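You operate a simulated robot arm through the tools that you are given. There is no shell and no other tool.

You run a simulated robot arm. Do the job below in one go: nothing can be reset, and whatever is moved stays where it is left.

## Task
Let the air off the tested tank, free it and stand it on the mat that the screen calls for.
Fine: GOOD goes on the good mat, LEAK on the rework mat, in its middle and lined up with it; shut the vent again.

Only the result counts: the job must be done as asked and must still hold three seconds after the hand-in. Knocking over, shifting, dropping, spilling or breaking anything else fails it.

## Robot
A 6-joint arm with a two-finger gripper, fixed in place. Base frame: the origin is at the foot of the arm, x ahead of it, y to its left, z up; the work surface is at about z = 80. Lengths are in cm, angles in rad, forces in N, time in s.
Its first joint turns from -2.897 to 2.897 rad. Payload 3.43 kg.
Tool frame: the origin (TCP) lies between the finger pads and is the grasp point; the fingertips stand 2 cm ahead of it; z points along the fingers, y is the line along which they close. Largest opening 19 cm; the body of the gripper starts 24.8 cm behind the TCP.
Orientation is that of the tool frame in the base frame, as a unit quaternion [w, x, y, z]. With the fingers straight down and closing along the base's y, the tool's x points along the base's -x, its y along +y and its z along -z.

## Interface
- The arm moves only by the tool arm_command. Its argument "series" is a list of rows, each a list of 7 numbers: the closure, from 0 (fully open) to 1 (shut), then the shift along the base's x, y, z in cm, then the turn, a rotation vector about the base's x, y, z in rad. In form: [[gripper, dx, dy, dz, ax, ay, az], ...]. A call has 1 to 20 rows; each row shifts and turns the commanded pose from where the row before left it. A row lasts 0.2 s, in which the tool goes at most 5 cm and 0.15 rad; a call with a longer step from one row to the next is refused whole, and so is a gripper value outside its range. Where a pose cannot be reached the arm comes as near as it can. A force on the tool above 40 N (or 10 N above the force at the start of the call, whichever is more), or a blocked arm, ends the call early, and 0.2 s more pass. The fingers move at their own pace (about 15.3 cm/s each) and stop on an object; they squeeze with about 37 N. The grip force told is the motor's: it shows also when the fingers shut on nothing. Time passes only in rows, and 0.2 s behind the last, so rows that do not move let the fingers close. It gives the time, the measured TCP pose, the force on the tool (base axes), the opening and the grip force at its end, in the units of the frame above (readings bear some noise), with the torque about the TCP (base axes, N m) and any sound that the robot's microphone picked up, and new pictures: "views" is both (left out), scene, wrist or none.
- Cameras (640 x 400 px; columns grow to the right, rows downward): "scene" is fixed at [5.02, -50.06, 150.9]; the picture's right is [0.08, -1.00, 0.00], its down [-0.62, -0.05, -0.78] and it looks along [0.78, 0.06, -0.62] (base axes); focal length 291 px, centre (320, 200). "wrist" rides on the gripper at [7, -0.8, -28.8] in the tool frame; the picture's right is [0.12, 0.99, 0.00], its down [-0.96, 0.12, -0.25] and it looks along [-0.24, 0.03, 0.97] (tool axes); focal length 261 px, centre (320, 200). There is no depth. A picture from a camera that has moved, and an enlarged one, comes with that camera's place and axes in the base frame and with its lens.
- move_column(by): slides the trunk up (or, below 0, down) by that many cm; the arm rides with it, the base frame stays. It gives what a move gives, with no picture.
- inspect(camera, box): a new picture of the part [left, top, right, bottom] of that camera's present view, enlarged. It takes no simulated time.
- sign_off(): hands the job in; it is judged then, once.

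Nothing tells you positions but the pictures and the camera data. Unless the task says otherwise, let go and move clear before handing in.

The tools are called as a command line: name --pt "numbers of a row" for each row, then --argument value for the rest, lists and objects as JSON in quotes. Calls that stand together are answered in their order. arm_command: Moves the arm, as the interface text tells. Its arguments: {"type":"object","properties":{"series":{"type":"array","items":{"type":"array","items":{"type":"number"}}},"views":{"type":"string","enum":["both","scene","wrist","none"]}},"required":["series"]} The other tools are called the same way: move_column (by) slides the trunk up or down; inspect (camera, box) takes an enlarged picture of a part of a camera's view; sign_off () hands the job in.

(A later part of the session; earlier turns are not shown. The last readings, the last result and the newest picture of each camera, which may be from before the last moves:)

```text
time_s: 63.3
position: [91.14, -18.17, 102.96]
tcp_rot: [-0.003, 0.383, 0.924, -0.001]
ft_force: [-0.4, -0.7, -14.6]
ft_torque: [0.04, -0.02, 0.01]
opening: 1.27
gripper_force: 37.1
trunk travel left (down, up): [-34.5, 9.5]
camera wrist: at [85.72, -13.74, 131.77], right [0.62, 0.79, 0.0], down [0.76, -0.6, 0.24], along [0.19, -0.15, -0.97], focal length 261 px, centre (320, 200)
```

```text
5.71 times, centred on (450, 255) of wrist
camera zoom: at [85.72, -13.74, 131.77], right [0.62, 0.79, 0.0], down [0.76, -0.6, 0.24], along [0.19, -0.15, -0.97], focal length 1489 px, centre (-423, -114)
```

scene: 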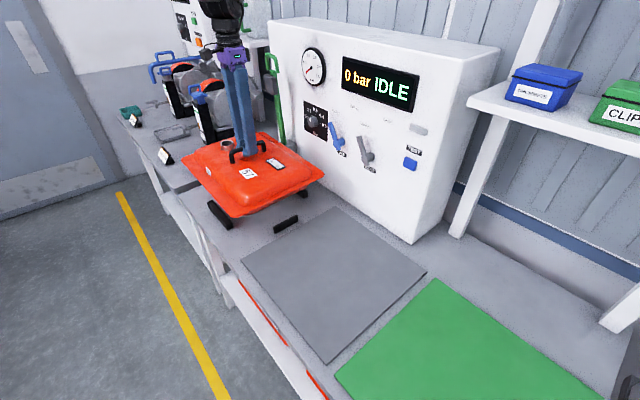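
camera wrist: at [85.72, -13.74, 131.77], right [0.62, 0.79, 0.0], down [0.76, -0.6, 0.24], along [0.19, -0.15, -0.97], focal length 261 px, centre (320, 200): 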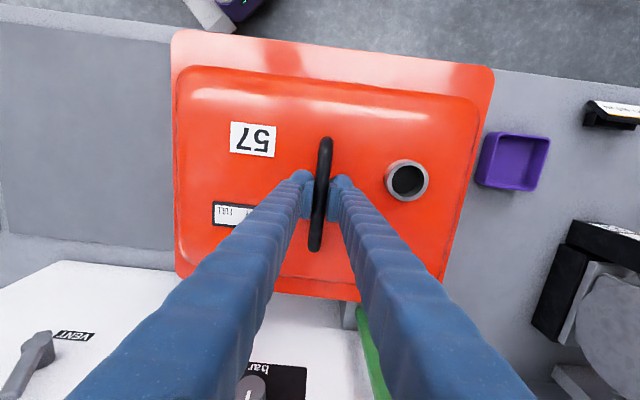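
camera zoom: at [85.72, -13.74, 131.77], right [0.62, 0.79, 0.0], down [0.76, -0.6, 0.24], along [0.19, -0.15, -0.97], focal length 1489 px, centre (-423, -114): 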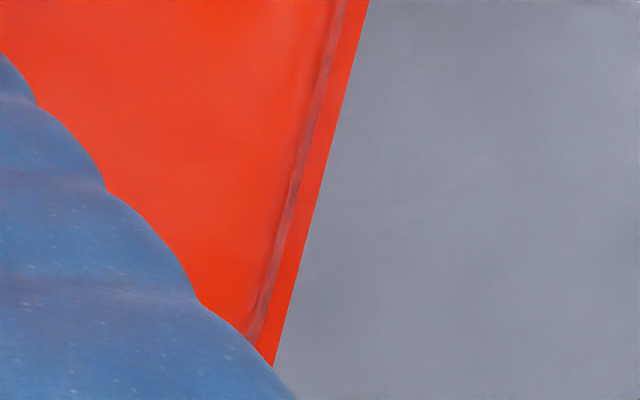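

The tank hangs almost level (about 2° roll). I'll carry it right along the bench at this height, over the grey mat, keeping the orientation fixed.

arm_command --pt "1.0 -0.5 -0.5 0 0 0 0" --pt "1.0 -1.0 -1.0 0 0 0 0" --pt "1.0 -1.5 -1.5 0 0 0 0" --pt "1.0 -1.9 -1.9 0 0 0 0" --pt "1.0 -1.9 -1.9 0 0 0 0" --pt "1.0 -1.9 -1.9 0 0 0 0" --pt "1.0 -1.9 -1.9 0 0 0 0" --pt "1.0 -1.9 -1.9 0 0 0 0" --pt "1.0 -1.9 -1.9 0 0 0 0" --pt "1.0 -1.9 -1.9 0 0 0 0" --pt "1.0 -1.9 -1.9 0 0 0 0" --pt "1.0 -1.9 -1.9 0 0 0 0" --pt "1.0 -1.9 -1.9 0 0 0 0" --pt "1.0 -1.9 -1.9 0 0 0 0" --pt "1.0 -1.9 -1.9 0 0 0 0" --pt "1.0 -1.5 -1.5 0 0 0 0" --pt "1.0 -1.0 -1.0 0 0 0 0" --pt "1.0 -0.5 -0.5 0 0 0 0" --pt "1.0 0 0 0 0 0 0"

```text
time_s: 67.3
position: [62.45, -47.05, 103.05]
tcp_rot: [-0.003, 0.383, 0.924, 0.0]
ft_force: [0.5, -0.2, -15.7]
ft_torque: [0.09, -0.11, 0.08]
opening: 1.2
gripper_force: 36.7
trunk travel left (down, up): [-34.5, 9.5]
camera wrist: at [56.96, -42.57, 131.91], right [0.62, 0.79, 0.0], down [0.76, -0.6, 0.24], along [0.19, -0.15, -0.97], focal length 261 px, centre (320, 200)
```

scene: 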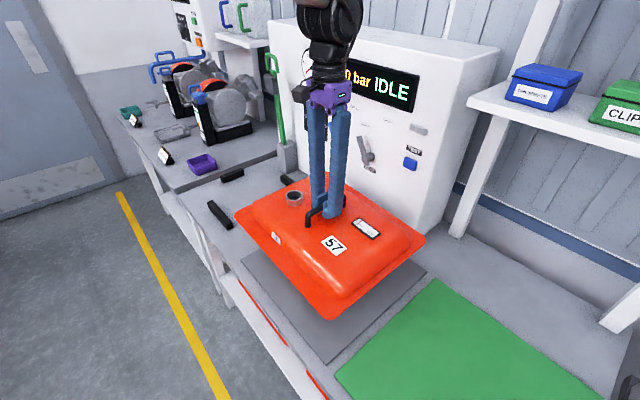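
wrist: 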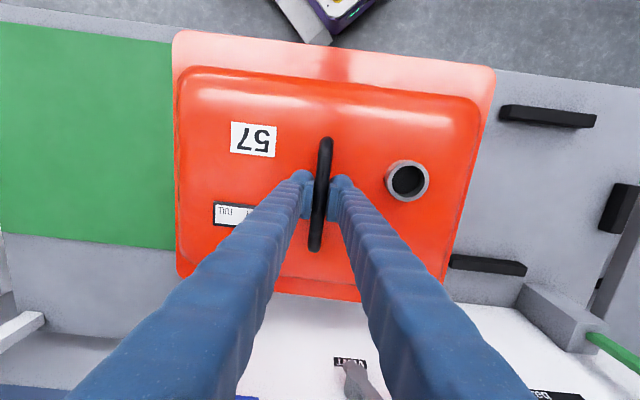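

inspect --camera "wrist" --box '[0, 0, 80, 50]'

inspect --camera "wrist" --box '[110, 15, 190, 65]'

inspect --camera "wrist" --box '[0, 215, 80, 265]'

inspect --camera "wrist" --box '[110, 220, 190, 270]'

```text
8.00 times, centred on (40, 25) of wrist
camera zoom: at [56.96, -42.57, 131.91], right [0.62, 0.79, 0.0], down [0.76, -0.6, 0.24], along [0.19, -0.15, -0.97], focal length 2085 px, centre (2560, 1600)
```

zoom: 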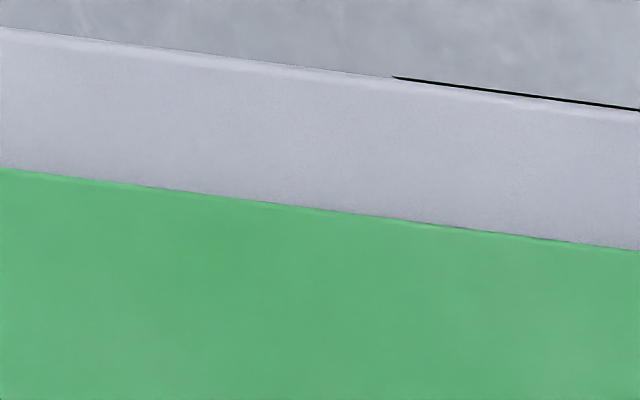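

```text
8.00 times, centred on (150, 40) of wrist
camera zoom: at [56.96, -42.57, 131.91], right [0.62, 0.79, 0.0], down [0.76, -0.6, 0.24], along [0.19, -0.15, -0.97], focal length 2085 px, centre (1680, 1480)
```

zoom: 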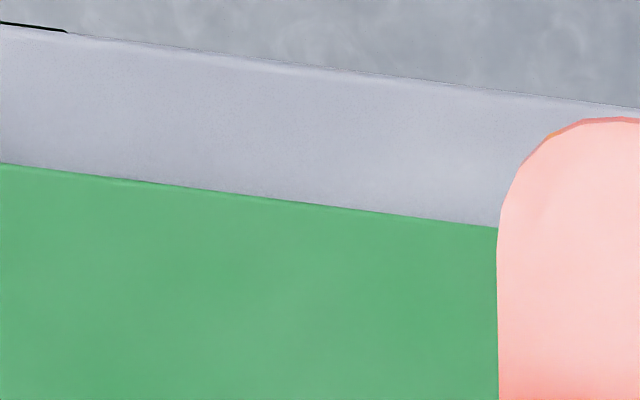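

```text
8.00 times, centred on (40, 240) of wrist
camera zoom: at [56.96, -42.57, 131.91], right [0.62, 0.79, 0.0], down [0.76, -0.6, 0.24], along [0.19, -0.15, -0.97], focal length 2085 px, centre (2560, -120)
```

zoom: 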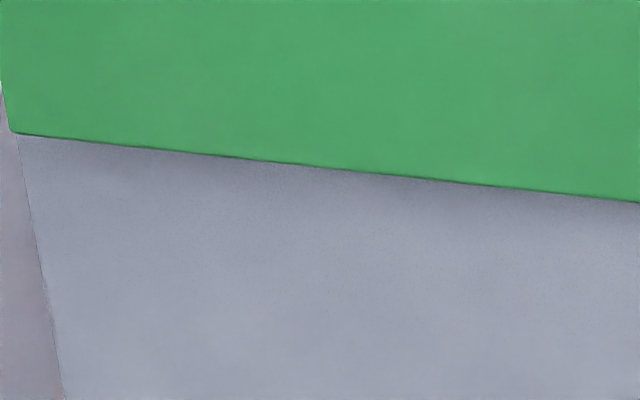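

```text
8.00 times, centred on (150, 245) of wrist
camera zoom: at [56.96, -42.57, 131.91], right [0.62, 0.79, 0.0], down [0.76, -0.6, 0.24], along [0.19, -0.15, -0.97], focal length 2085 px, centre (1680, -160)
```

zoom: 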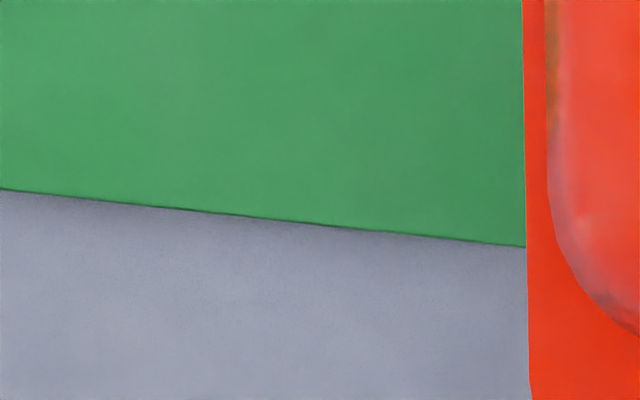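

The green mat spans q 58.3–98.3 and s 13.8–53.8, so its centre is near x=31.7, y=-79.3 and its edges are square with the tool. I'll carry the tank over there at the same height.

arm_command --pt "1.0 -0.571 -0.602 0 0 0 0" --pt "1.0 -1.143 -1.204 0 0 0 0" --pt "1.0 -1.714 -1.806 0 0 0 0" --pt "1.0 -2.171 -2.288 0 0 0 0" --pt "1.0 -2.171 -2.288 0 0 0 0" --pt "1.0 -2.171 -2.288 0 0 0 0" --pt "1.0 -2.171 -2.288 0 0 0 0" --pt "1.0 -2.171 -2.288 0 0 0 0" --pt "1.0 -2.171 -2.288 0 0 0 0" --pt "1.0 -2.171 -2.288 0 0 0 0" --pt "1.0 -2.171 -2.288 0 0 0 0" --pt "1.0 -2.171 -2.288 0 0 0 0" --pt "1.0 -2.171 -2.288 0 0 0 0" --pt "1.0 -2.171 -2.288 0 0 0 0" --pt "1.0 -1.714 -1.806 0 0 0 0" --pt "1.0 -1.143 -1.204 0 0 0 0" --pt "1.0 -0.571 -0.602 0 0 0 0" --pt "1.0 0 0 0 0 0 0"

```text
time_s: 71.1
position: [31.62, -79.6, 103.13]
tcp_rot: [-0.003, 0.383, 0.924, 0.0]
ft_force: [0.3, 0.6, -15.5]
ft_torque: [0.02, 0.02, -0.01]
opening: 1.23
gripper_force: 36.8
trunk travel left (down, up): [-34.5, 9.5]
camera wrist: at [26.12, -75.2, 131.93], right [0.62, 0.79, 0.0], down [0.76, -0.6, 0.24], along [0.19, -0.15, -0.97], focal length 261 px, centre (320, 200)
```

scene: 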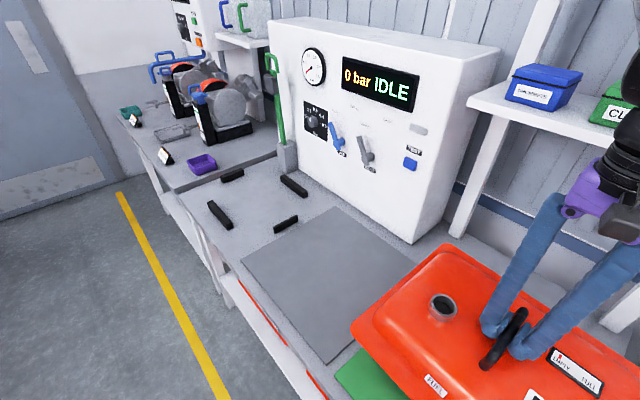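
wrist: 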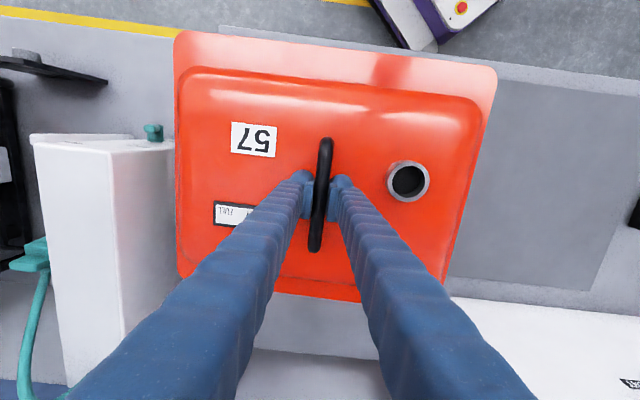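

There's a white box with a teal item just beyond the far side of the green mat. I'll check its clearance before lowering.

inspect --camera "wrist" --box '[0, 90, 260, 400]'

inspect --camera "scene" --box '[340, 230, 640, 400]'

inspect --camera "wrist" --box '[130, 10, 260, 110]'

```text
1.29 times, centred on (130, 245) of wrist
camera zoom: at [26.12, -75.2, 131.93], right [0.62, 0.79, 0.0], down [0.76, -0.6, 0.24], along [0.19, -0.15, -0.97], focal length 336 px, centre (565, 142)
```

zoom: 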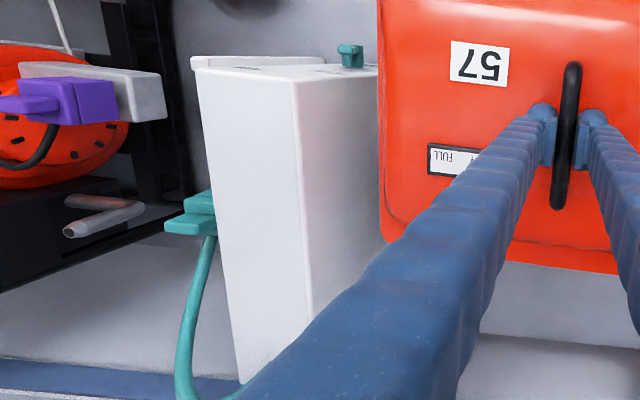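

```text
2.13 times, centred on (490, 315) of scene
camera zoom: at [5.02, -50.06, 150.9], right [0.08, -1.0, 0.0], down [-0.62, -0.05, -0.78], along [0.78, 0.06, -0.62], focal length 620 px, centre (-43, -45)
```

zoom: 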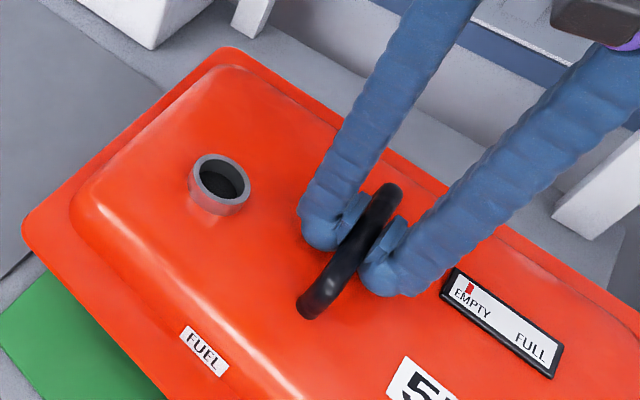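

```text
4.00 times, centred on (195, 60) of wrist
camera zoom: at [26.12, -75.2, 131.93], right [0.62, 0.79, 0.0], down [0.76, -0.6, 0.24], along [0.19, -0.15, -0.97], focal length 1043 px, centre (820, 760)
```

zoom: 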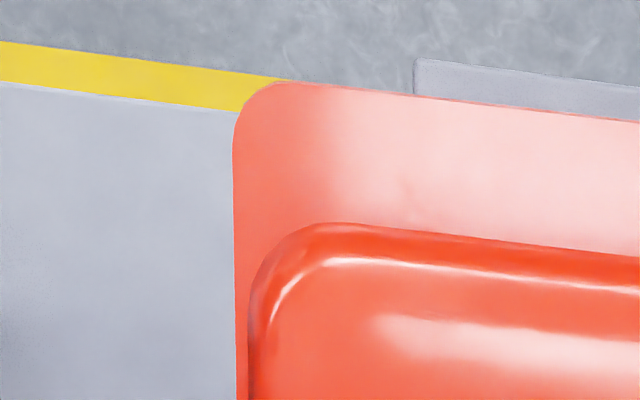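

The box may stand very close to the mat's far edge, so I want to see its base before lowering. I'll back the tank off 15 cm to the left and look.

arm_command --pt "1.0 0.6 0.6 0 0 0 0" --pt "1.0 1.3 1.3 0 0 0 0" --pt "1.0 1.9 1.9 0 0 0 0" --pt "1.0 2.2 2.2 0 0 0 0" --pt "1.0 2.2 2.2 0 0 0 0" --pt "1.0 1.9 1.9 0 0 0 0" --pt "1.0 1.3 1.3 0 0 0 0" --pt "1.0 0.6 0.6 0 0 0 0" --pt "1.0 0 0 0 0 0 0"

inspect --camera "wrist" --box '[0, 20, 200, 360]'

inspect --camera "wrist" --box '[60, 100, 180, 200]'

```text
time_s: 73.1
position: [43.53, -67.58, 103.23]
tcp_rot: [-0.004, 0.383, 0.924, -0.001]
ft_force: [-0.7, -0.1, -15.7]
ft_torque: [-0.02, 0.05, -0.05]
opening: 1.21
gripper_force: 37.1
trunk travel left (down, up): [-34.5, 9.5]
camera wrist: at [38.18, -63.07, 132.05], right [0.62, 0.79, 0.0], down [0.76, -0.6, 0.24], along [0.19, -0.15, -0.97], focal length 261 px, centre (320, 200)
```

scene: 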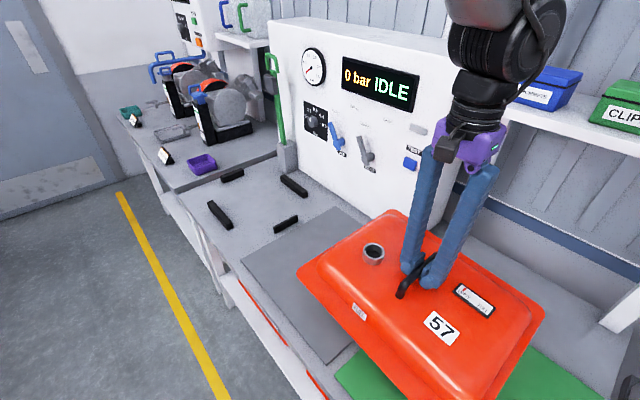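
wrist: 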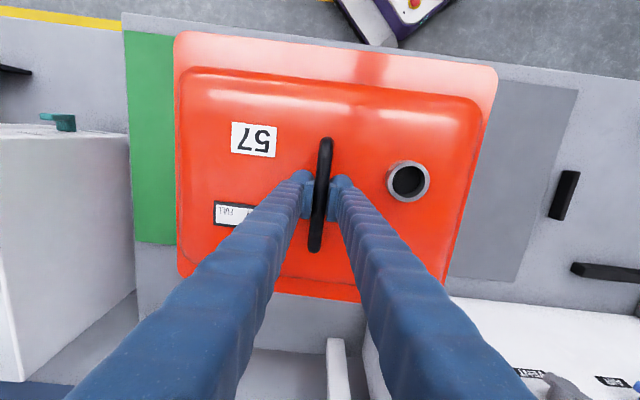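

```text
1.18 times, centred on (100, 190) of wrist
camera zoom: at [38.18, -63.07, 132.05], right [0.62, 0.79, 0.0], down [0.76, -0.6, 0.24], along [0.19, -0.15, -0.97], focal length 307 px, centre (579, 212)
```

zoom: 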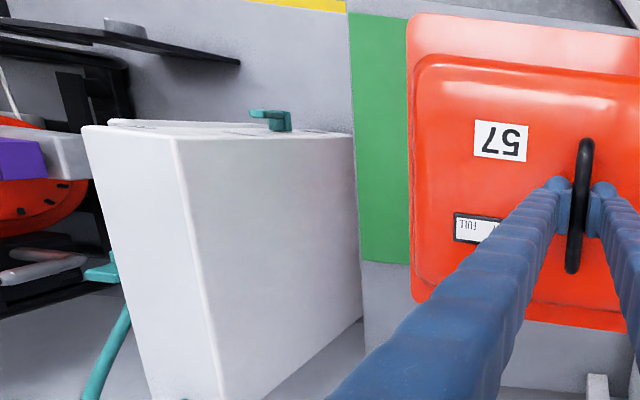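

```text
4.00 times, centred on (120, 150) of wrist
camera zoom: at [38.18, -63.07, 132.05], right [0.62, 0.79, 0.0], down [0.76, -0.6, 0.24], along [0.19, -0.15, -0.97], focal length 1043 px, centre (1120, 400)
```

zoom: 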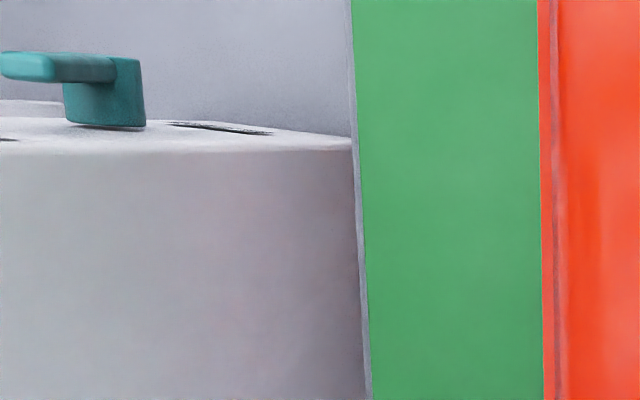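

The white cabinet's face stands only about 0.5 cm beyond the mat's far edge, and the tank is about as wide as the mat. I'll aim about 0.5 cm short of exact centre on that side for clearance, and stop high to check the gap.

arm_command --pt "1.0 -0.59 -0.59 0 0 0 0" --pt "1.0 -1.18 -1.18 0 0 0 0" --pt "1.0 -1.78 -1.78 0 0 0 0" --pt "1.0 -2.25 -2.25 0 0 0 0" --pt "1.0 -2.25 -2.25 0 0 0 0" --pt "1.0 -1.78 -1.78 0 0 0 0" --pt "1.0 -1.18 -1.18 0 0 0 0" --pt "1.0 -0.59 -0.59 0 0 0 0" --pt "1.0 0 0 0 0 0 0"

inspect --camera "wrist" --box '[60, 20, 260, 320]'

inspect --camera "wrist" --box '[400, 40, 560, 330]'

```text
time_s: 75.1
position: [32.1, -79.05, 103.14]
tcp_rot: [-0.004, 0.383, 0.924, -0.001]
ft_force: [0.2, -0.2, -14.5]
ft_torque: [0.05, 0.03, 0.01]
opening: 1.21
gripper_force: 36.9
trunk travel left (down, up): [-34.5, 9.5]
camera wrist: at [26.64, -74.64, 131.86], right [0.62, 0.79, 0.0], down [0.76, -0.6, 0.24], along [0.19, -0.15, -0.97], focal length 261 px, centre (320, 200)
```

scene: 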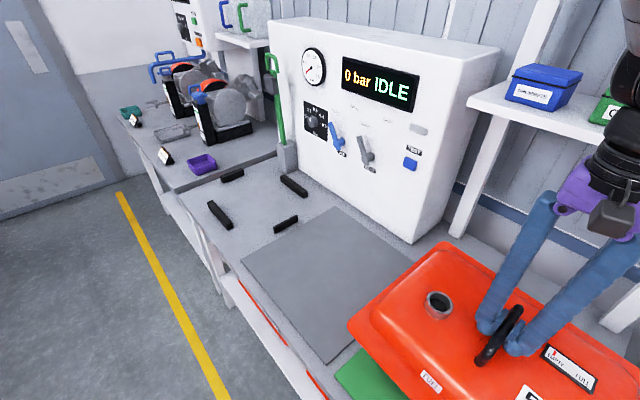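
wrist: 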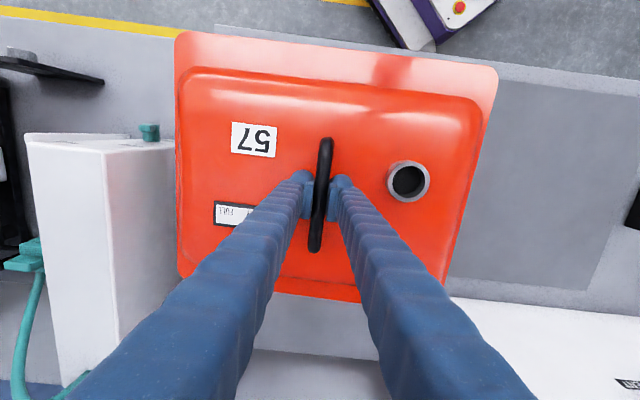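

```text
1.33 times, centred on (160, 170) of wrist
camera zoom: at [26.64, -74.64, 131.86], right [0.62, 0.79, 0.0], down [0.76, -0.6, 0.24], along [0.19, -0.15, -0.97], focal length 348 px, centre (533, 240)
```

zoom: 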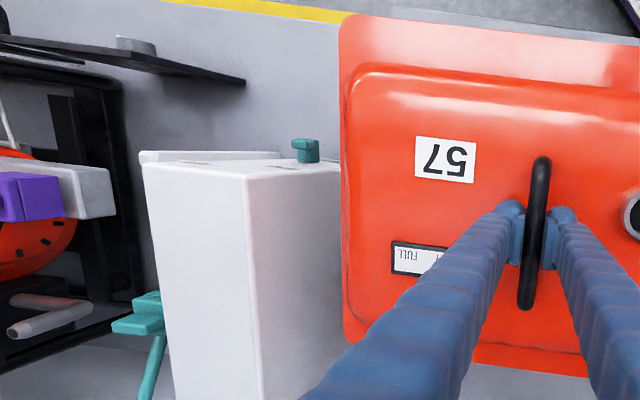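

```text
1.38 times, centred on (480, 185) of wrist
camera zoom: at [26.64, -74.64, 131.86], right [0.62, 0.79, 0.0], down [0.76, -0.6, 0.24], along [0.19, -0.15, -0.97], focal length 360 px, centre (99, 221)
```

zoom: 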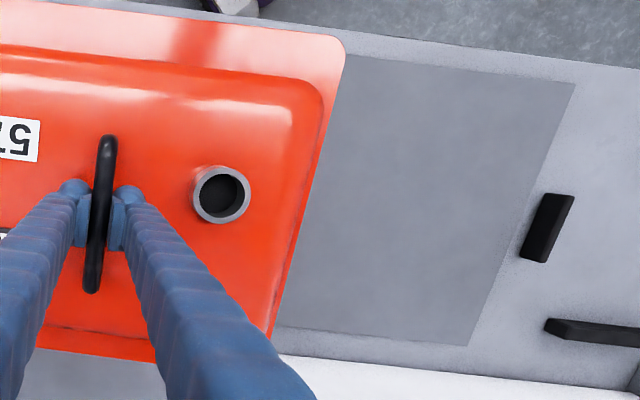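

The gap to the cabinet looks clear. I'll lower straight down to just above the mat.

arm_command --pt "1.0 -0.1 -0.1 -0.5 0 0 0" --pt "1.0 -0.1 -0.1 -0.9 0 0 0" --pt "1.0 0 0 -1.0 0 0 0" --pt "1.0 0 0 -1.0 0 0 0" --pt "1.0 0 0 -1.0 0 0 0" --pt "1.0 0 0 -1.0 0 0 0" --pt "1.0 0 0 -0.8 0 0 0" --pt "1.0 0 0 -0.5 0 0 0" --pt "1.0 0 0 0 0 0 0"

inspect --camera "wrist" --box '[60, 20, 260, 320]'

inspect --camera "scene" --box '[330, 220, 640, 400]'

```text
time_s: 77.1
position: [31.71, -79.2, 96.39]
tcp_rot: [-0.003, 0.383, 0.924, 0.0]
ft_force: [0.1, -0.3, -14.7]
ft_torque: [0.03, -0.01, -0.06]
opening: 1.22
gripper_force: 36.8
trunk travel left (down, up): [-34.5, 9.5]
camera wrist: at [26.28, -74.86, 125.19], right [0.62, 0.79, 0.0], down [0.76, -0.6, 0.24], along [0.19, -0.15, -0.97], focal length 261 px, centre (320, 200)
```

scene: 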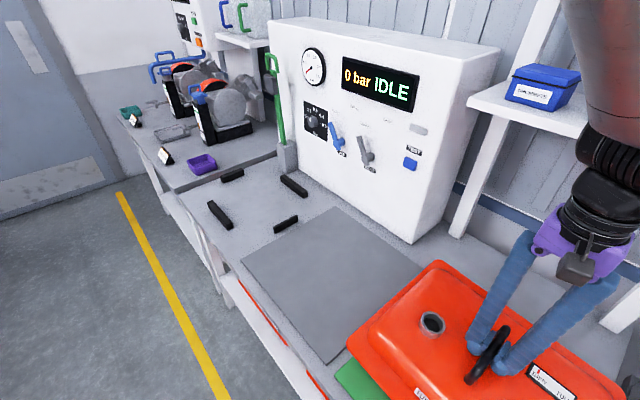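
wrist: 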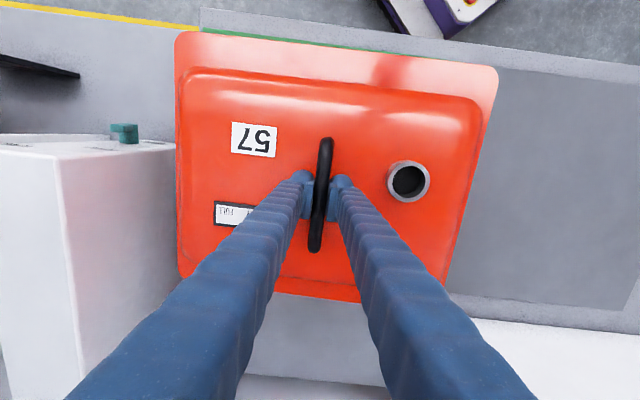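

```text
1.33 times, centred on (160, 170) of wrist
camera zoom: at [26.28, -74.86, 125.19], right [0.62, 0.79, 0.0], down [0.76, -0.6, 0.24], along [0.19, -0.15, -0.97], focal length 348 px, centre (533, 240)
```

zoom: 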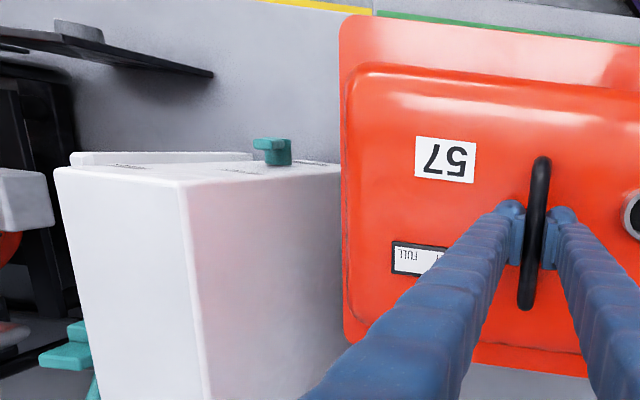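

```text
2.06 times, centred on (485, 310) of scene
camera zoom: at [5.02, -50.06, 150.9], right [0.08, -1.0, 0.0], down [-0.62, -0.05, -0.78], along [0.78, 0.06, -0.62], focal length 600 px, centre (-21, -27)
```

zoom: 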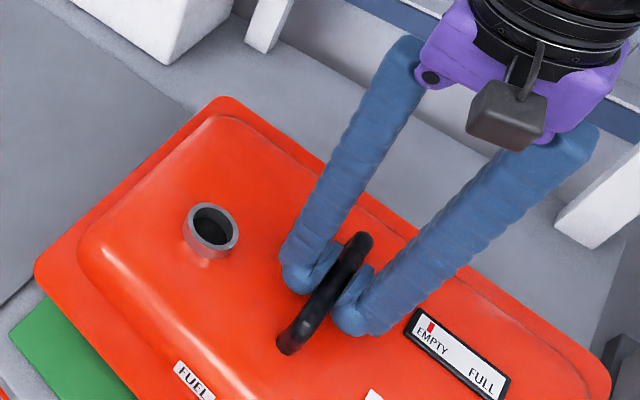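

Aligned: the tank centre is within about 0.5 cm of the mat centre and about 1 cm clear of the cabinet. I'll lower the last centimetres in small steps, watching the load.

arm_command --pt "1.0 0 0 -0.4 0 0 0" --pt "1.0 0 0 -0.4 0 0 0" --pt "1.0 0 0 -0.4 0 0 0" --pt "1.0 0 0 -0.3 0 0 0" --pt "1.0 0 0 0 0 0 0" --views "none"

arm_command --pt "1.0 0 0 -0.3 0 0 0" --pt "1.0 0 0 0 0 0 0" --views "none"

```text
time_s: 78.3
position: [31.78, -79.15, 94.79]
tcp_rot: [-0.003, 0.383, 0.924, -0.001]
ft_force: [-0.6, 0.3, -14.6]
ft_torque: [0.03, 0.11, -0.03]
opening: 1.22
gripper_force: 37.6
trunk travel left (down, up): [-34.5, 9.5]
```

```text
time_s: 78.9
position: [31.79, -79.24, 94.53]
tcp_rot: [-0.003, 0.383, 0.924, -0.001]
ft_force: [0.1, -0.4, -14.5]
ft_torque: [0.05, -0.05, 0.07]
opening: 1.19
gripper_force: 37.5
trunk travel left (down, up): [-34.5, 9.5]
```

arm_command --pt "1.0 0 0 -0.3 0 0 0" --pt "1.0 0 0 0 0 0 0" --views "none"

arm_command --pt "1.0 0 0 -0.3 0 0 0" --pt "1.0 0 0 0 0 0 0"

```text
time_s: 79.5
position: [31.8, -79.21, 94.22]
tcp_rot: [-0.003, 0.382, 0.924, 0.0]
ft_force: [1.4, 0.7, -14.5]
ft_torque: [-0.02, 0.05, 0.03]
opening: 1.21
gripper_force: 37.3
trunk travel left (down, up): [-34.5, 9.5]
```

```text
time_s: 80.1
position: [31.77, -79.12, 94.01]
tcp_rot: [-0.003, 0.383, 0.924, -0.001]
ft_force: [0.9, -0.4, -13.5]
ft_torque: [-0.12, 0.0, 0.06]
opening: 1.19
gripper_force: 37.3
trunk travel left (down, up): [-34.5, 9.5]
camera wrist: at [26.37, -74.8, 122.76], right [0.62, 0.79, 0.0], down [0.76, -0.6, 0.24], along [0.19, -0.15, -0.97], focal length 261 px, centre (320, 200)
```

scene: 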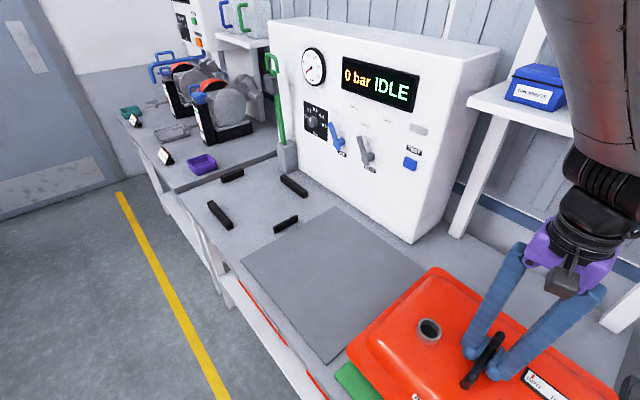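
wrist: 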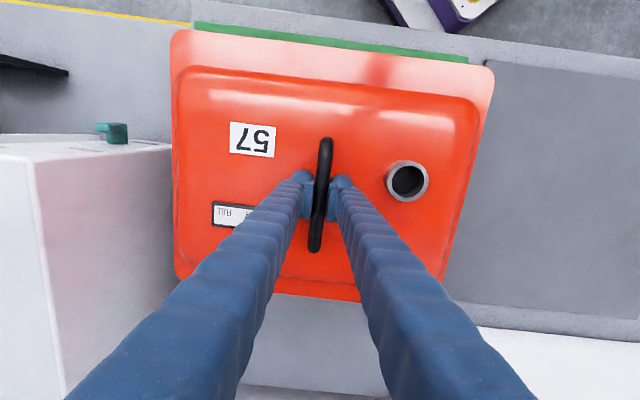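

The front edge of the green mat with both its corners is now visible beyond the tank. I'll zoom in to check the centering before the last millimetres.

inspect --camera "wrist" --box '[150, 10, 230, 60]'

inspect --camera "wrist" --box '[430, 40, 510, 90]'

inspect --camera "wrist" --box '[230, 270, 390, 370]'

inspect --camera "wrist" --box '[120, 180, 220, 300]'

```text
8.00 times, centred on (190, 35) of wrist
camera zoom: at [26.37, -74.8, 122.76], right [0.62, 0.79, 0.0], down [0.76, -0.6, 0.24], along [0.19, -0.15, -0.97], focal length 2085 px, centre (1360, 1520)
```

zoom: 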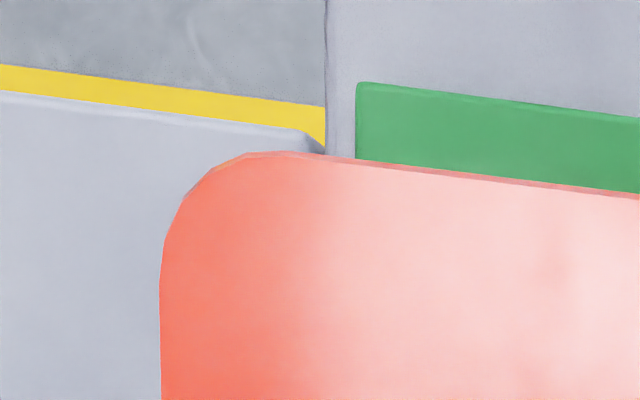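

```text
8.00 times, centred on (470, 65) of wrist
camera zoom: at [26.37, -74.8, 122.76], right [0.62, 0.79, 0.0], down [0.76, -0.6, 0.24], along [0.19, -0.15, -0.97], focal length 2085 px, centre (-880, 1280)
```

zoom: 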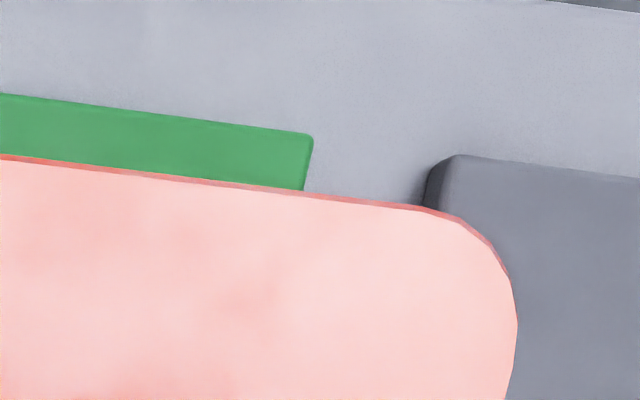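

```text
4.00 times, centred on (310, 320) of wrist
camera zoom: at [26.37, -74.8, 122.76], right [0.62, 0.79, 0.0], down [0.76, -0.6, 0.24], along [0.19, -0.15, -0.97], focal length 1043 px, centre (360, -280)
```

zoom: 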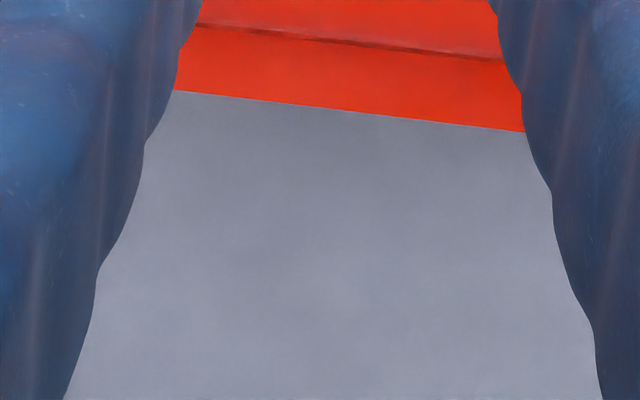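

```text
3.33 times, centred on (170, 240) of wrist
camera zoom: at [26.37, -74.8, 122.76], right [0.62, 0.79, 0.0], down [0.76, -0.6, 0.24], along [0.19, -0.15, -0.97], focal length 869 px, centre (820, 67)
```

zoom: 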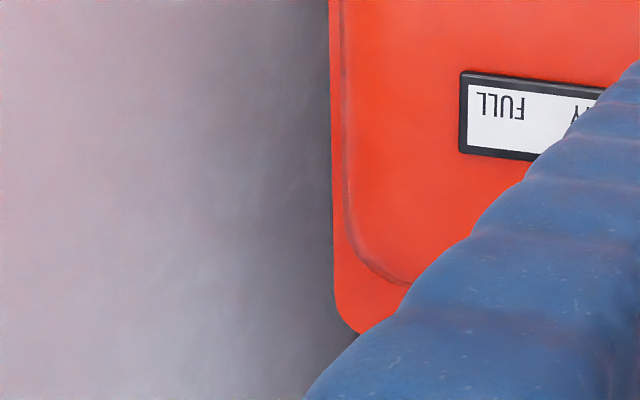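

The tank is about 0.5 cm from the mat centre in one direction and 0.3 cm in the other, and square within 0.2°. I'll lower until the mat takes the weight.

arm_command --pt "1.0 0 0 -0.2 0 0 0" --pt "1.0 0 0 0 0 0 0" --views "none"

arm_command --pt "1.0 0 0 -0.2 0 0 0" --pt "1.0 0 0 0 0 0 0" --views "none"

arm_command --pt "1.0 0 0 -0.2 0 0 0" --pt "1.0 0 0 0 0 0 0" --views "none"

```text
time_s: 80.7
position: [31.75, -79.19, 93.86]
tcp_rot: [-0.003, 0.382, 0.924, -0.001]
ft_force: [1.0, 1.1, -13.5]
ft_torque: [-0.18, -0.04, 0.08]
opening: 1.18
gripper_force: 36.7
trunk travel left (down, up): [-34.5, 9.5]
```

```text
time_s: 81.3
position: [31.77, -79.25, 93.64]
tcp_rot: [-0.002, 0.383, 0.924, 0.0]
ft_force: [-0.7, 0.0, -13.6]
ft_torque: [-0.16, -0.04, 0.1]
opening: 1.21
gripper_force: 36.6
trunk travel left (down, up): [-34.5, 9.5]
```

```text
time_s: 81.9
position: [31.84, -79.19, 93.52]
tcp_rot: [-0.001, 0.383, 0.924, -0.001]
ft_force: [-0.1, 3.2, -5.2]
ft_torque: [-0.63, -0.56, 0.09]
opening: 1.2
gripper_force: 37.2
trunk travel left (down, up): [-34.5, 9.5]
```

The mat is now taking most of the load. One more small step, then I'll look before releasing.

arm_command --pt "1.0 0 0 -0.15 0 0 0" --pt "1.0 0 0 0 0 0 0"

inspect --camera "scene" --box '[330, 240, 640, 400]'

```text
time_s: 82.5
position: [31.73, -79.14, 93.49]
tcp_rot: [-0.002, 0.383, 0.924, -0.001]
ft_force: [0.6, 1.1, 6.5]
ft_torque: [0.28, 0.27, 0.03]
opening: 1.18
gripper_force: 36.7
trunk travel left (down, up): [-34.5, 9.5]
camera wrist: at [26.28, -74.72, 122.26], right [0.62, 0.79, 0.0], down [0.76, -0.6, 0.24], along [0.19, -0.15, -0.97], focal length 261 px, centre (320, 200)
```

scene: 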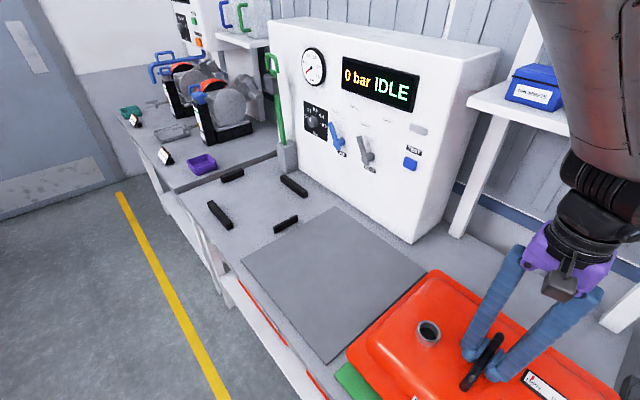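
wrist: 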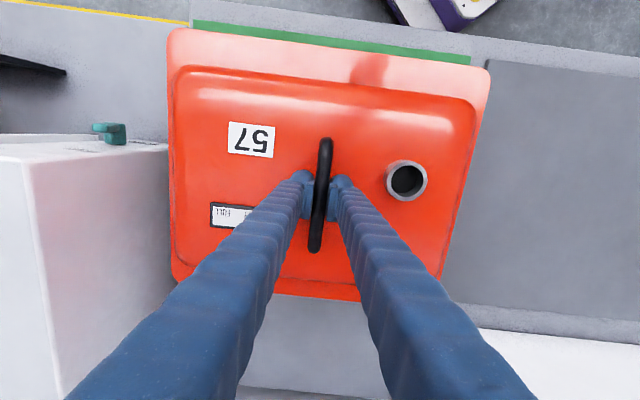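

```text
2.06 times, centred on (485, 320) of scene
camera zoom: at [5.02, -50.06, 150.9], right [0.08, -1.0, 0.0], down [-0.62, -0.05, -0.78], along [0.78, 0.06, -0.62], focal length 600 px, centre (-21, -48)
```

zoom: 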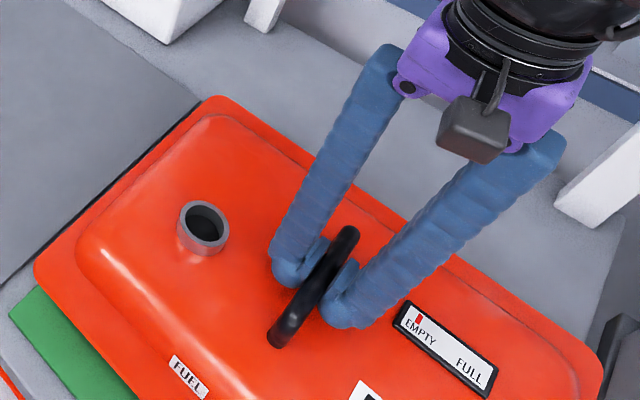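

The tank rests fully on the mat. Releasing the handle with the fingers only slightly open, so I can still correct if needed.

arm_command --pt "0.9 0 0 0 0 0 0" --pt "0.82 0 0 0 0 0 0" --pt "0.75 0 0 0 0 0 0" --pt "0.75 0 0 0 0 0 0"

inspect --camera "wrist" --box '[150, 10, 230, 60]'

inspect --camera "wrist" --box '[430, 40, 510, 90]'

inspect --camera "wrist" --box '[120, 180, 220, 300]'

inspect --camera "wrist" --box '[230, 270, 390, 370]'

```text
time_s: 83.5
position: [31.76, -79.21, 93.25]
tcp_rot: [-0.002, 0.382, 0.924, -0.001]
ft_force: [0.4, 0.1, -0.5]
ft_torque: [-0.02, 0.0, 0.01]
opening: 4.73
gripper_force: 0.1
trunk travel left (down, up): [-34.5, 9.5]
camera wrist: at [26.29, -74.73, 122.15], right [0.62, 0.79, 0.0], down [0.76, -0.6, 0.24], along [0.19, -0.15, -0.97], focal length 261 px, centre (320, 200)
```

scene: 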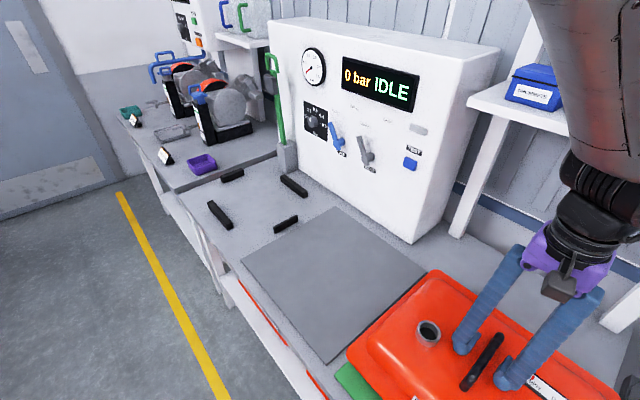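
wrist: 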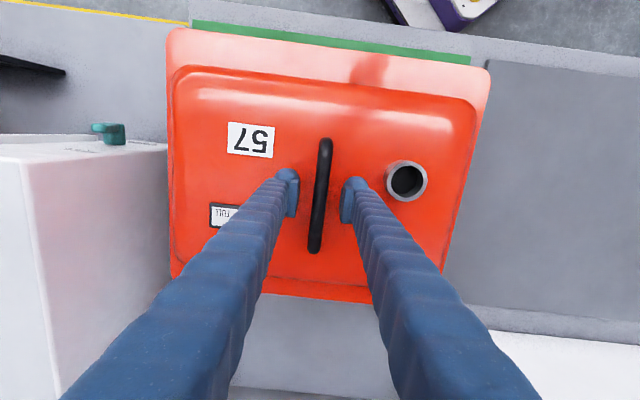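

```text
8.00 times, centred on (190, 35) of wrist
camera zoom: at [26.29, -74.73, 122.15], right [0.62, 0.79, 0.0], down [0.76, -0.6, 0.24], along [0.19, -0.15, -0.97], focal length 2085 px, centre (1360, 1520)
```

zoom: 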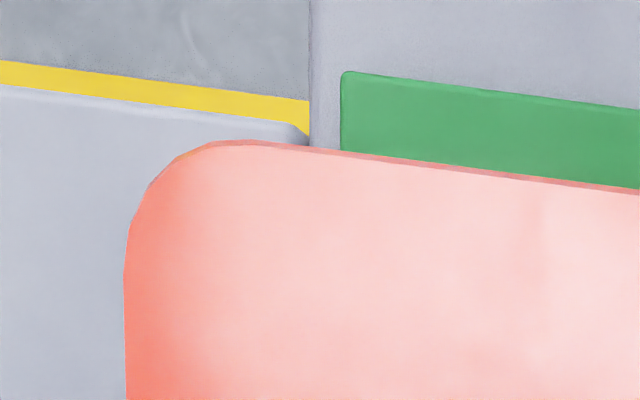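

```text
8.00 times, centred on (470, 65) of wrist
camera zoom: at [26.29, -74.73, 122.15], right [0.62, 0.79, 0.0], down [0.76, -0.6, 0.24], along [0.19, -0.15, -0.97], focal length 2085 px, centre (-880, 1280)
```

zoom: 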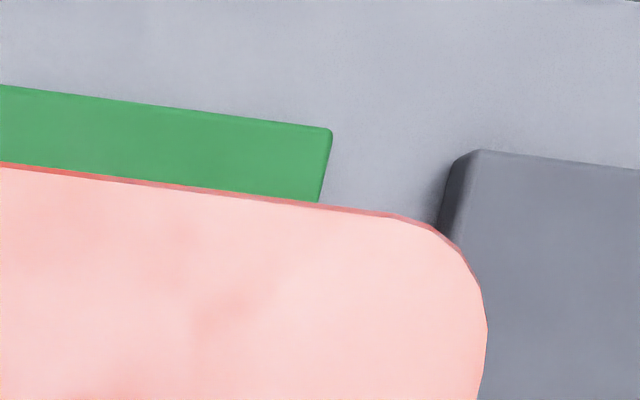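

```text
3.33 times, centred on (170, 240) of wrist
camera zoom: at [26.29, -74.73, 122.15], right [0.62, 0.79, 0.0], down [0.76, -0.6, 0.24], along [0.19, -0.15, -0.97], focal length 869 px, centre (820, 67)
```

zoom: 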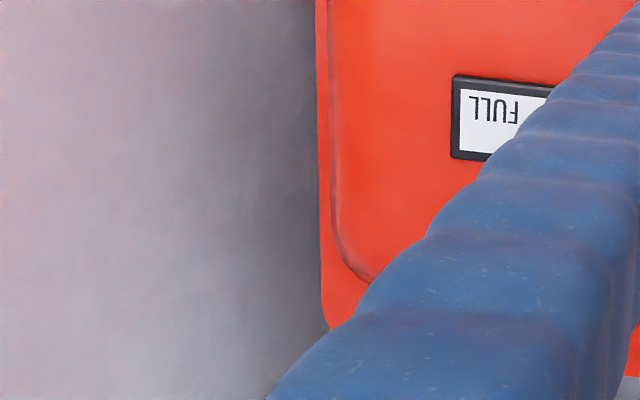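

```text
4.00 times, centred on (310, 320) of wrist
camera zoom: at [26.29, -74.73, 122.15], right [0.62, 0.79, 0.0], down [0.76, -0.6, 0.24], along [0.19, -0.15, -0.97], focal length 1043 px, centre (360, -280)
```

zoom: 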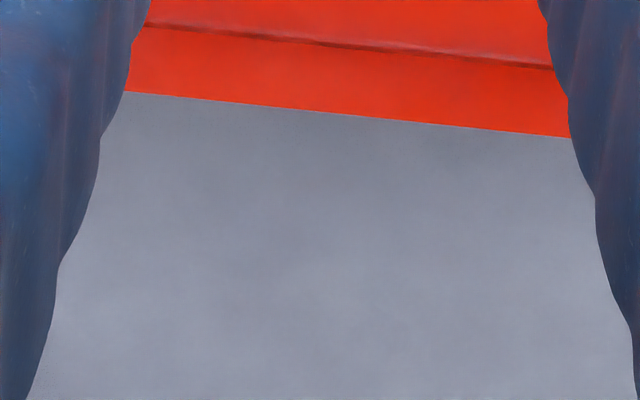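

The tank sits level, centred within about 0.4 cm and square with the mat. I'll lift the gripper straight up and away.

arm_command --pt "0.75 0 0 1.0 0 0 0" --pt "0.75 0 0 2.0 0 0 0" --pt "0.75 0 0 3.0 0 0 0" --pt "0.75 0 0 4.0 0 0 0" --pt "0.75 0 0 4.0 0 0 0" --pt "0.75 0 0 4.0 0 0 0" --pt "0.75 0 0 4.0 0 0 0" --pt "0.75 0 0 0 0 0 0"

inspect --camera "scene" --box '[280, 30, 440, 190]'

inspect --camera "wrist" --box '[120, 20, 520, 300]'

```text
time_s: 85.3
position: [31.84, -79.06, 115.23]
tcp_rot: [-0.002, 0.383, 0.924, -0.001]
ft_force: [0.1, -0.3, 0.0]
ft_torque: [-0.03, 0.03, -0.02]
opening: 4.73
gripper_force: 0.1
trunk travel left (down, up): [-34.5, 9.5]
camera wrist: at [26.31, -74.64, 143.98], right [0.62, 0.79, 0.0], down [0.76, -0.6, 0.24], along [0.19, -0.15, -0.97], focal length 261 px, centre (320, 200)
```

scene: 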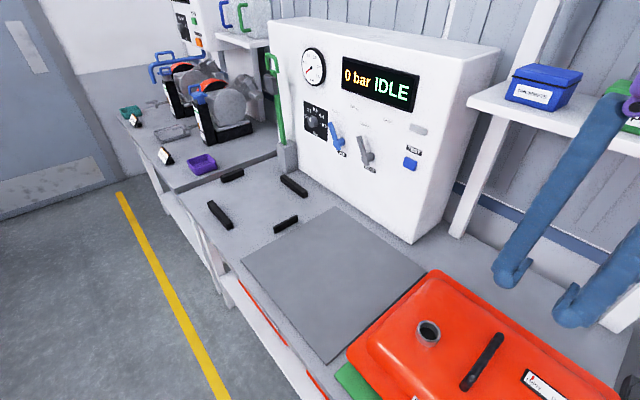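
wrist: 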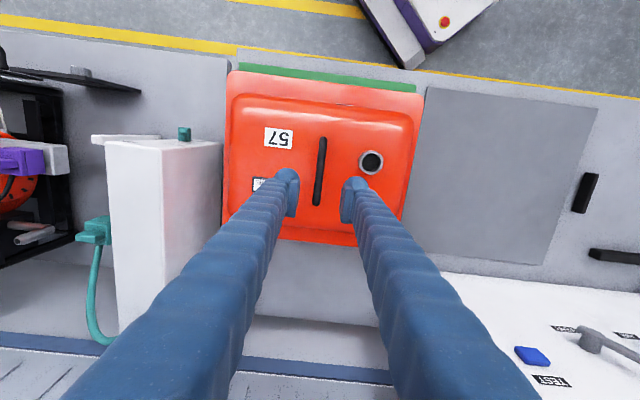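

```text
2.50 times, centred on (360, 110) of scene
camera zoom: at [5.02, -50.06, 150.9], right [0.08, -1.0, 0.0], down [-0.62, -0.05, -0.78], along [0.78, 0.06, -0.62], focal length 727 px, centre (220, 425)
```

zoom: 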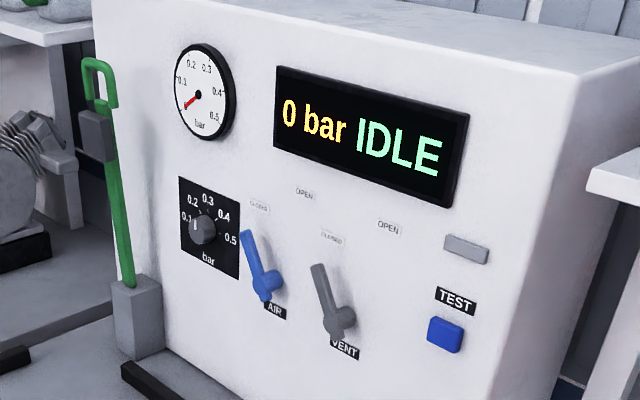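

```text
1.43 times, centred on (320, 160) of wrist
camera zoom: at [26.31, -74.64, 143.98], right [0.62, 0.79, 0.0], down [0.76, -0.6, 0.24], along [0.19, -0.15, -0.97], focal length 372 px, centre (320, 257)
```

zoom: 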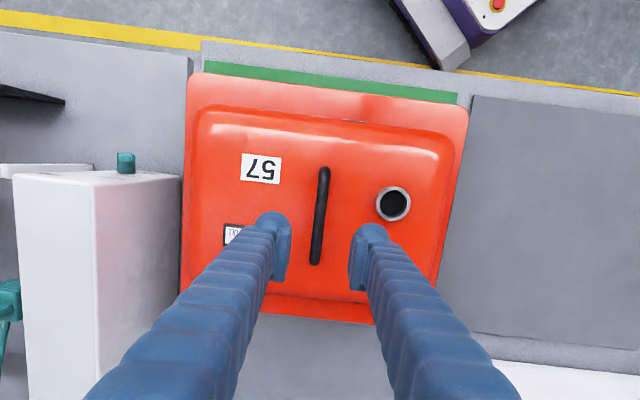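

The tank is standing on the green mat, the vent lever is at CLOSED, the clamp is up and the gauge reads 0. I'll move the arm a bit further clear and take a last look.

arm_command --pt "0.75 0 0 3.0 0 0 0" --pt "0.75 0 0 3.0 0 0 0" --pt "0.75 0 2.0 3.0 0 0 0" --pt "0.75 0 3.0 1.0 0 0 0" --pt "0.75 0 3.0 0 0 0 0" --pt "0.75 0 0 0 0 0 0" --pt "0.75 0 0 0 0 0 0"

inspect --camera "scene" --box '[320, 240, 640, 400]'

inspect --camera "scene" --box '[320, 90, 400, 180]'

inspect --camera "wrist" --box '[100, 20, 500, 280]'

```text
time_s: 86.9
position: [31.69, -71.14, 125.3]
tcp_rot: [-0.002, 0.383, 0.924, -0.001]
ft_force: [0.2, 0.1, -0.6]
ft_torque: [0.08, -0.01, -0.01]
opening: 4.77
gripper_force: 0.1
trunk travel left (down, up): [-34.5, 9.5]
camera wrist: at [26.26, -66.69, 154.12], right [0.62, 0.79, 0.0], down [0.76, -0.6, 0.24], along [0.19, -0.15, -0.97], focal length 261 px, centre (320, 200)
```

scene: 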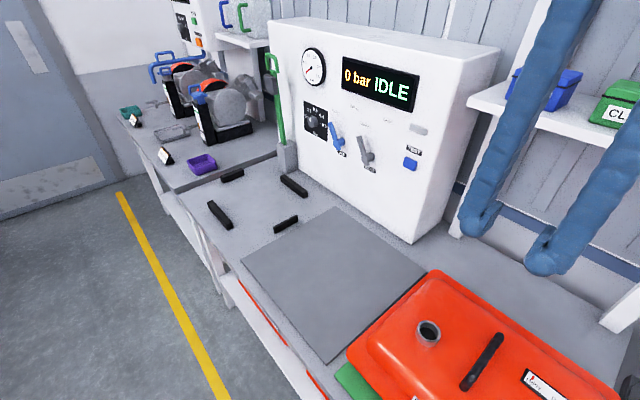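
wrist: 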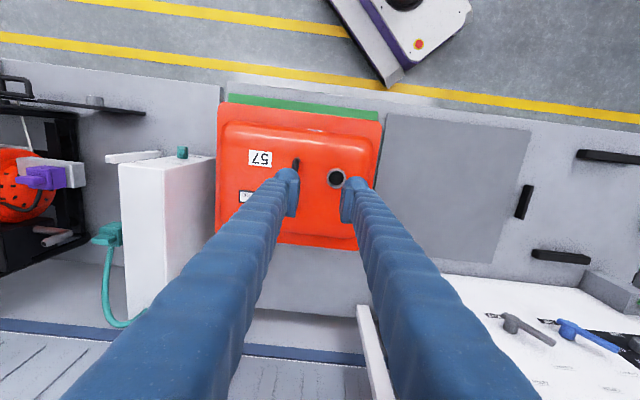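

```text
2.00 times, centred on (480, 320) of scene
camera zoom: at [5.02, -50.06, 150.9], right [0.08, -1.0, 0.0], down [-0.62, -0.05, -0.78], along [0.78, 0.06, -0.62], focal length 582 px, centre (0, -40)
```

zoom: 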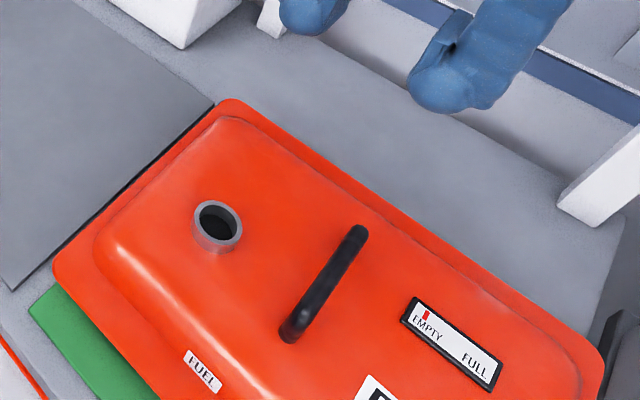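

```text
4.44 times, centred on (360, 135) of scene
camera zoom: at [5.02, -50.06, 150.9], right [0.08, -1.0, 0.0], down [-0.62, -0.05, -0.78], along [0.78, 0.06, -0.62], focal length 1292 px, centre (142, 489)
```

zoom: 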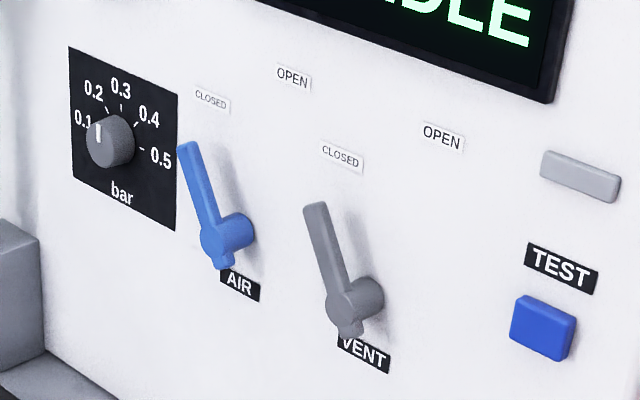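

```text
1.54 times, centred on (300, 150) of wrist
camera zoom: at [26.26, -66.69, 154.12], right [0.62, 0.79, 0.0], down [0.76, -0.6, 0.24], along [0.19, -0.15, -0.97], focal length 401 px, centre (351, 277)
```

zoom: 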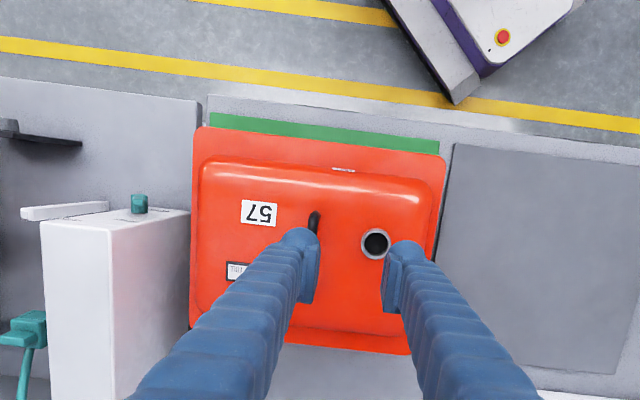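

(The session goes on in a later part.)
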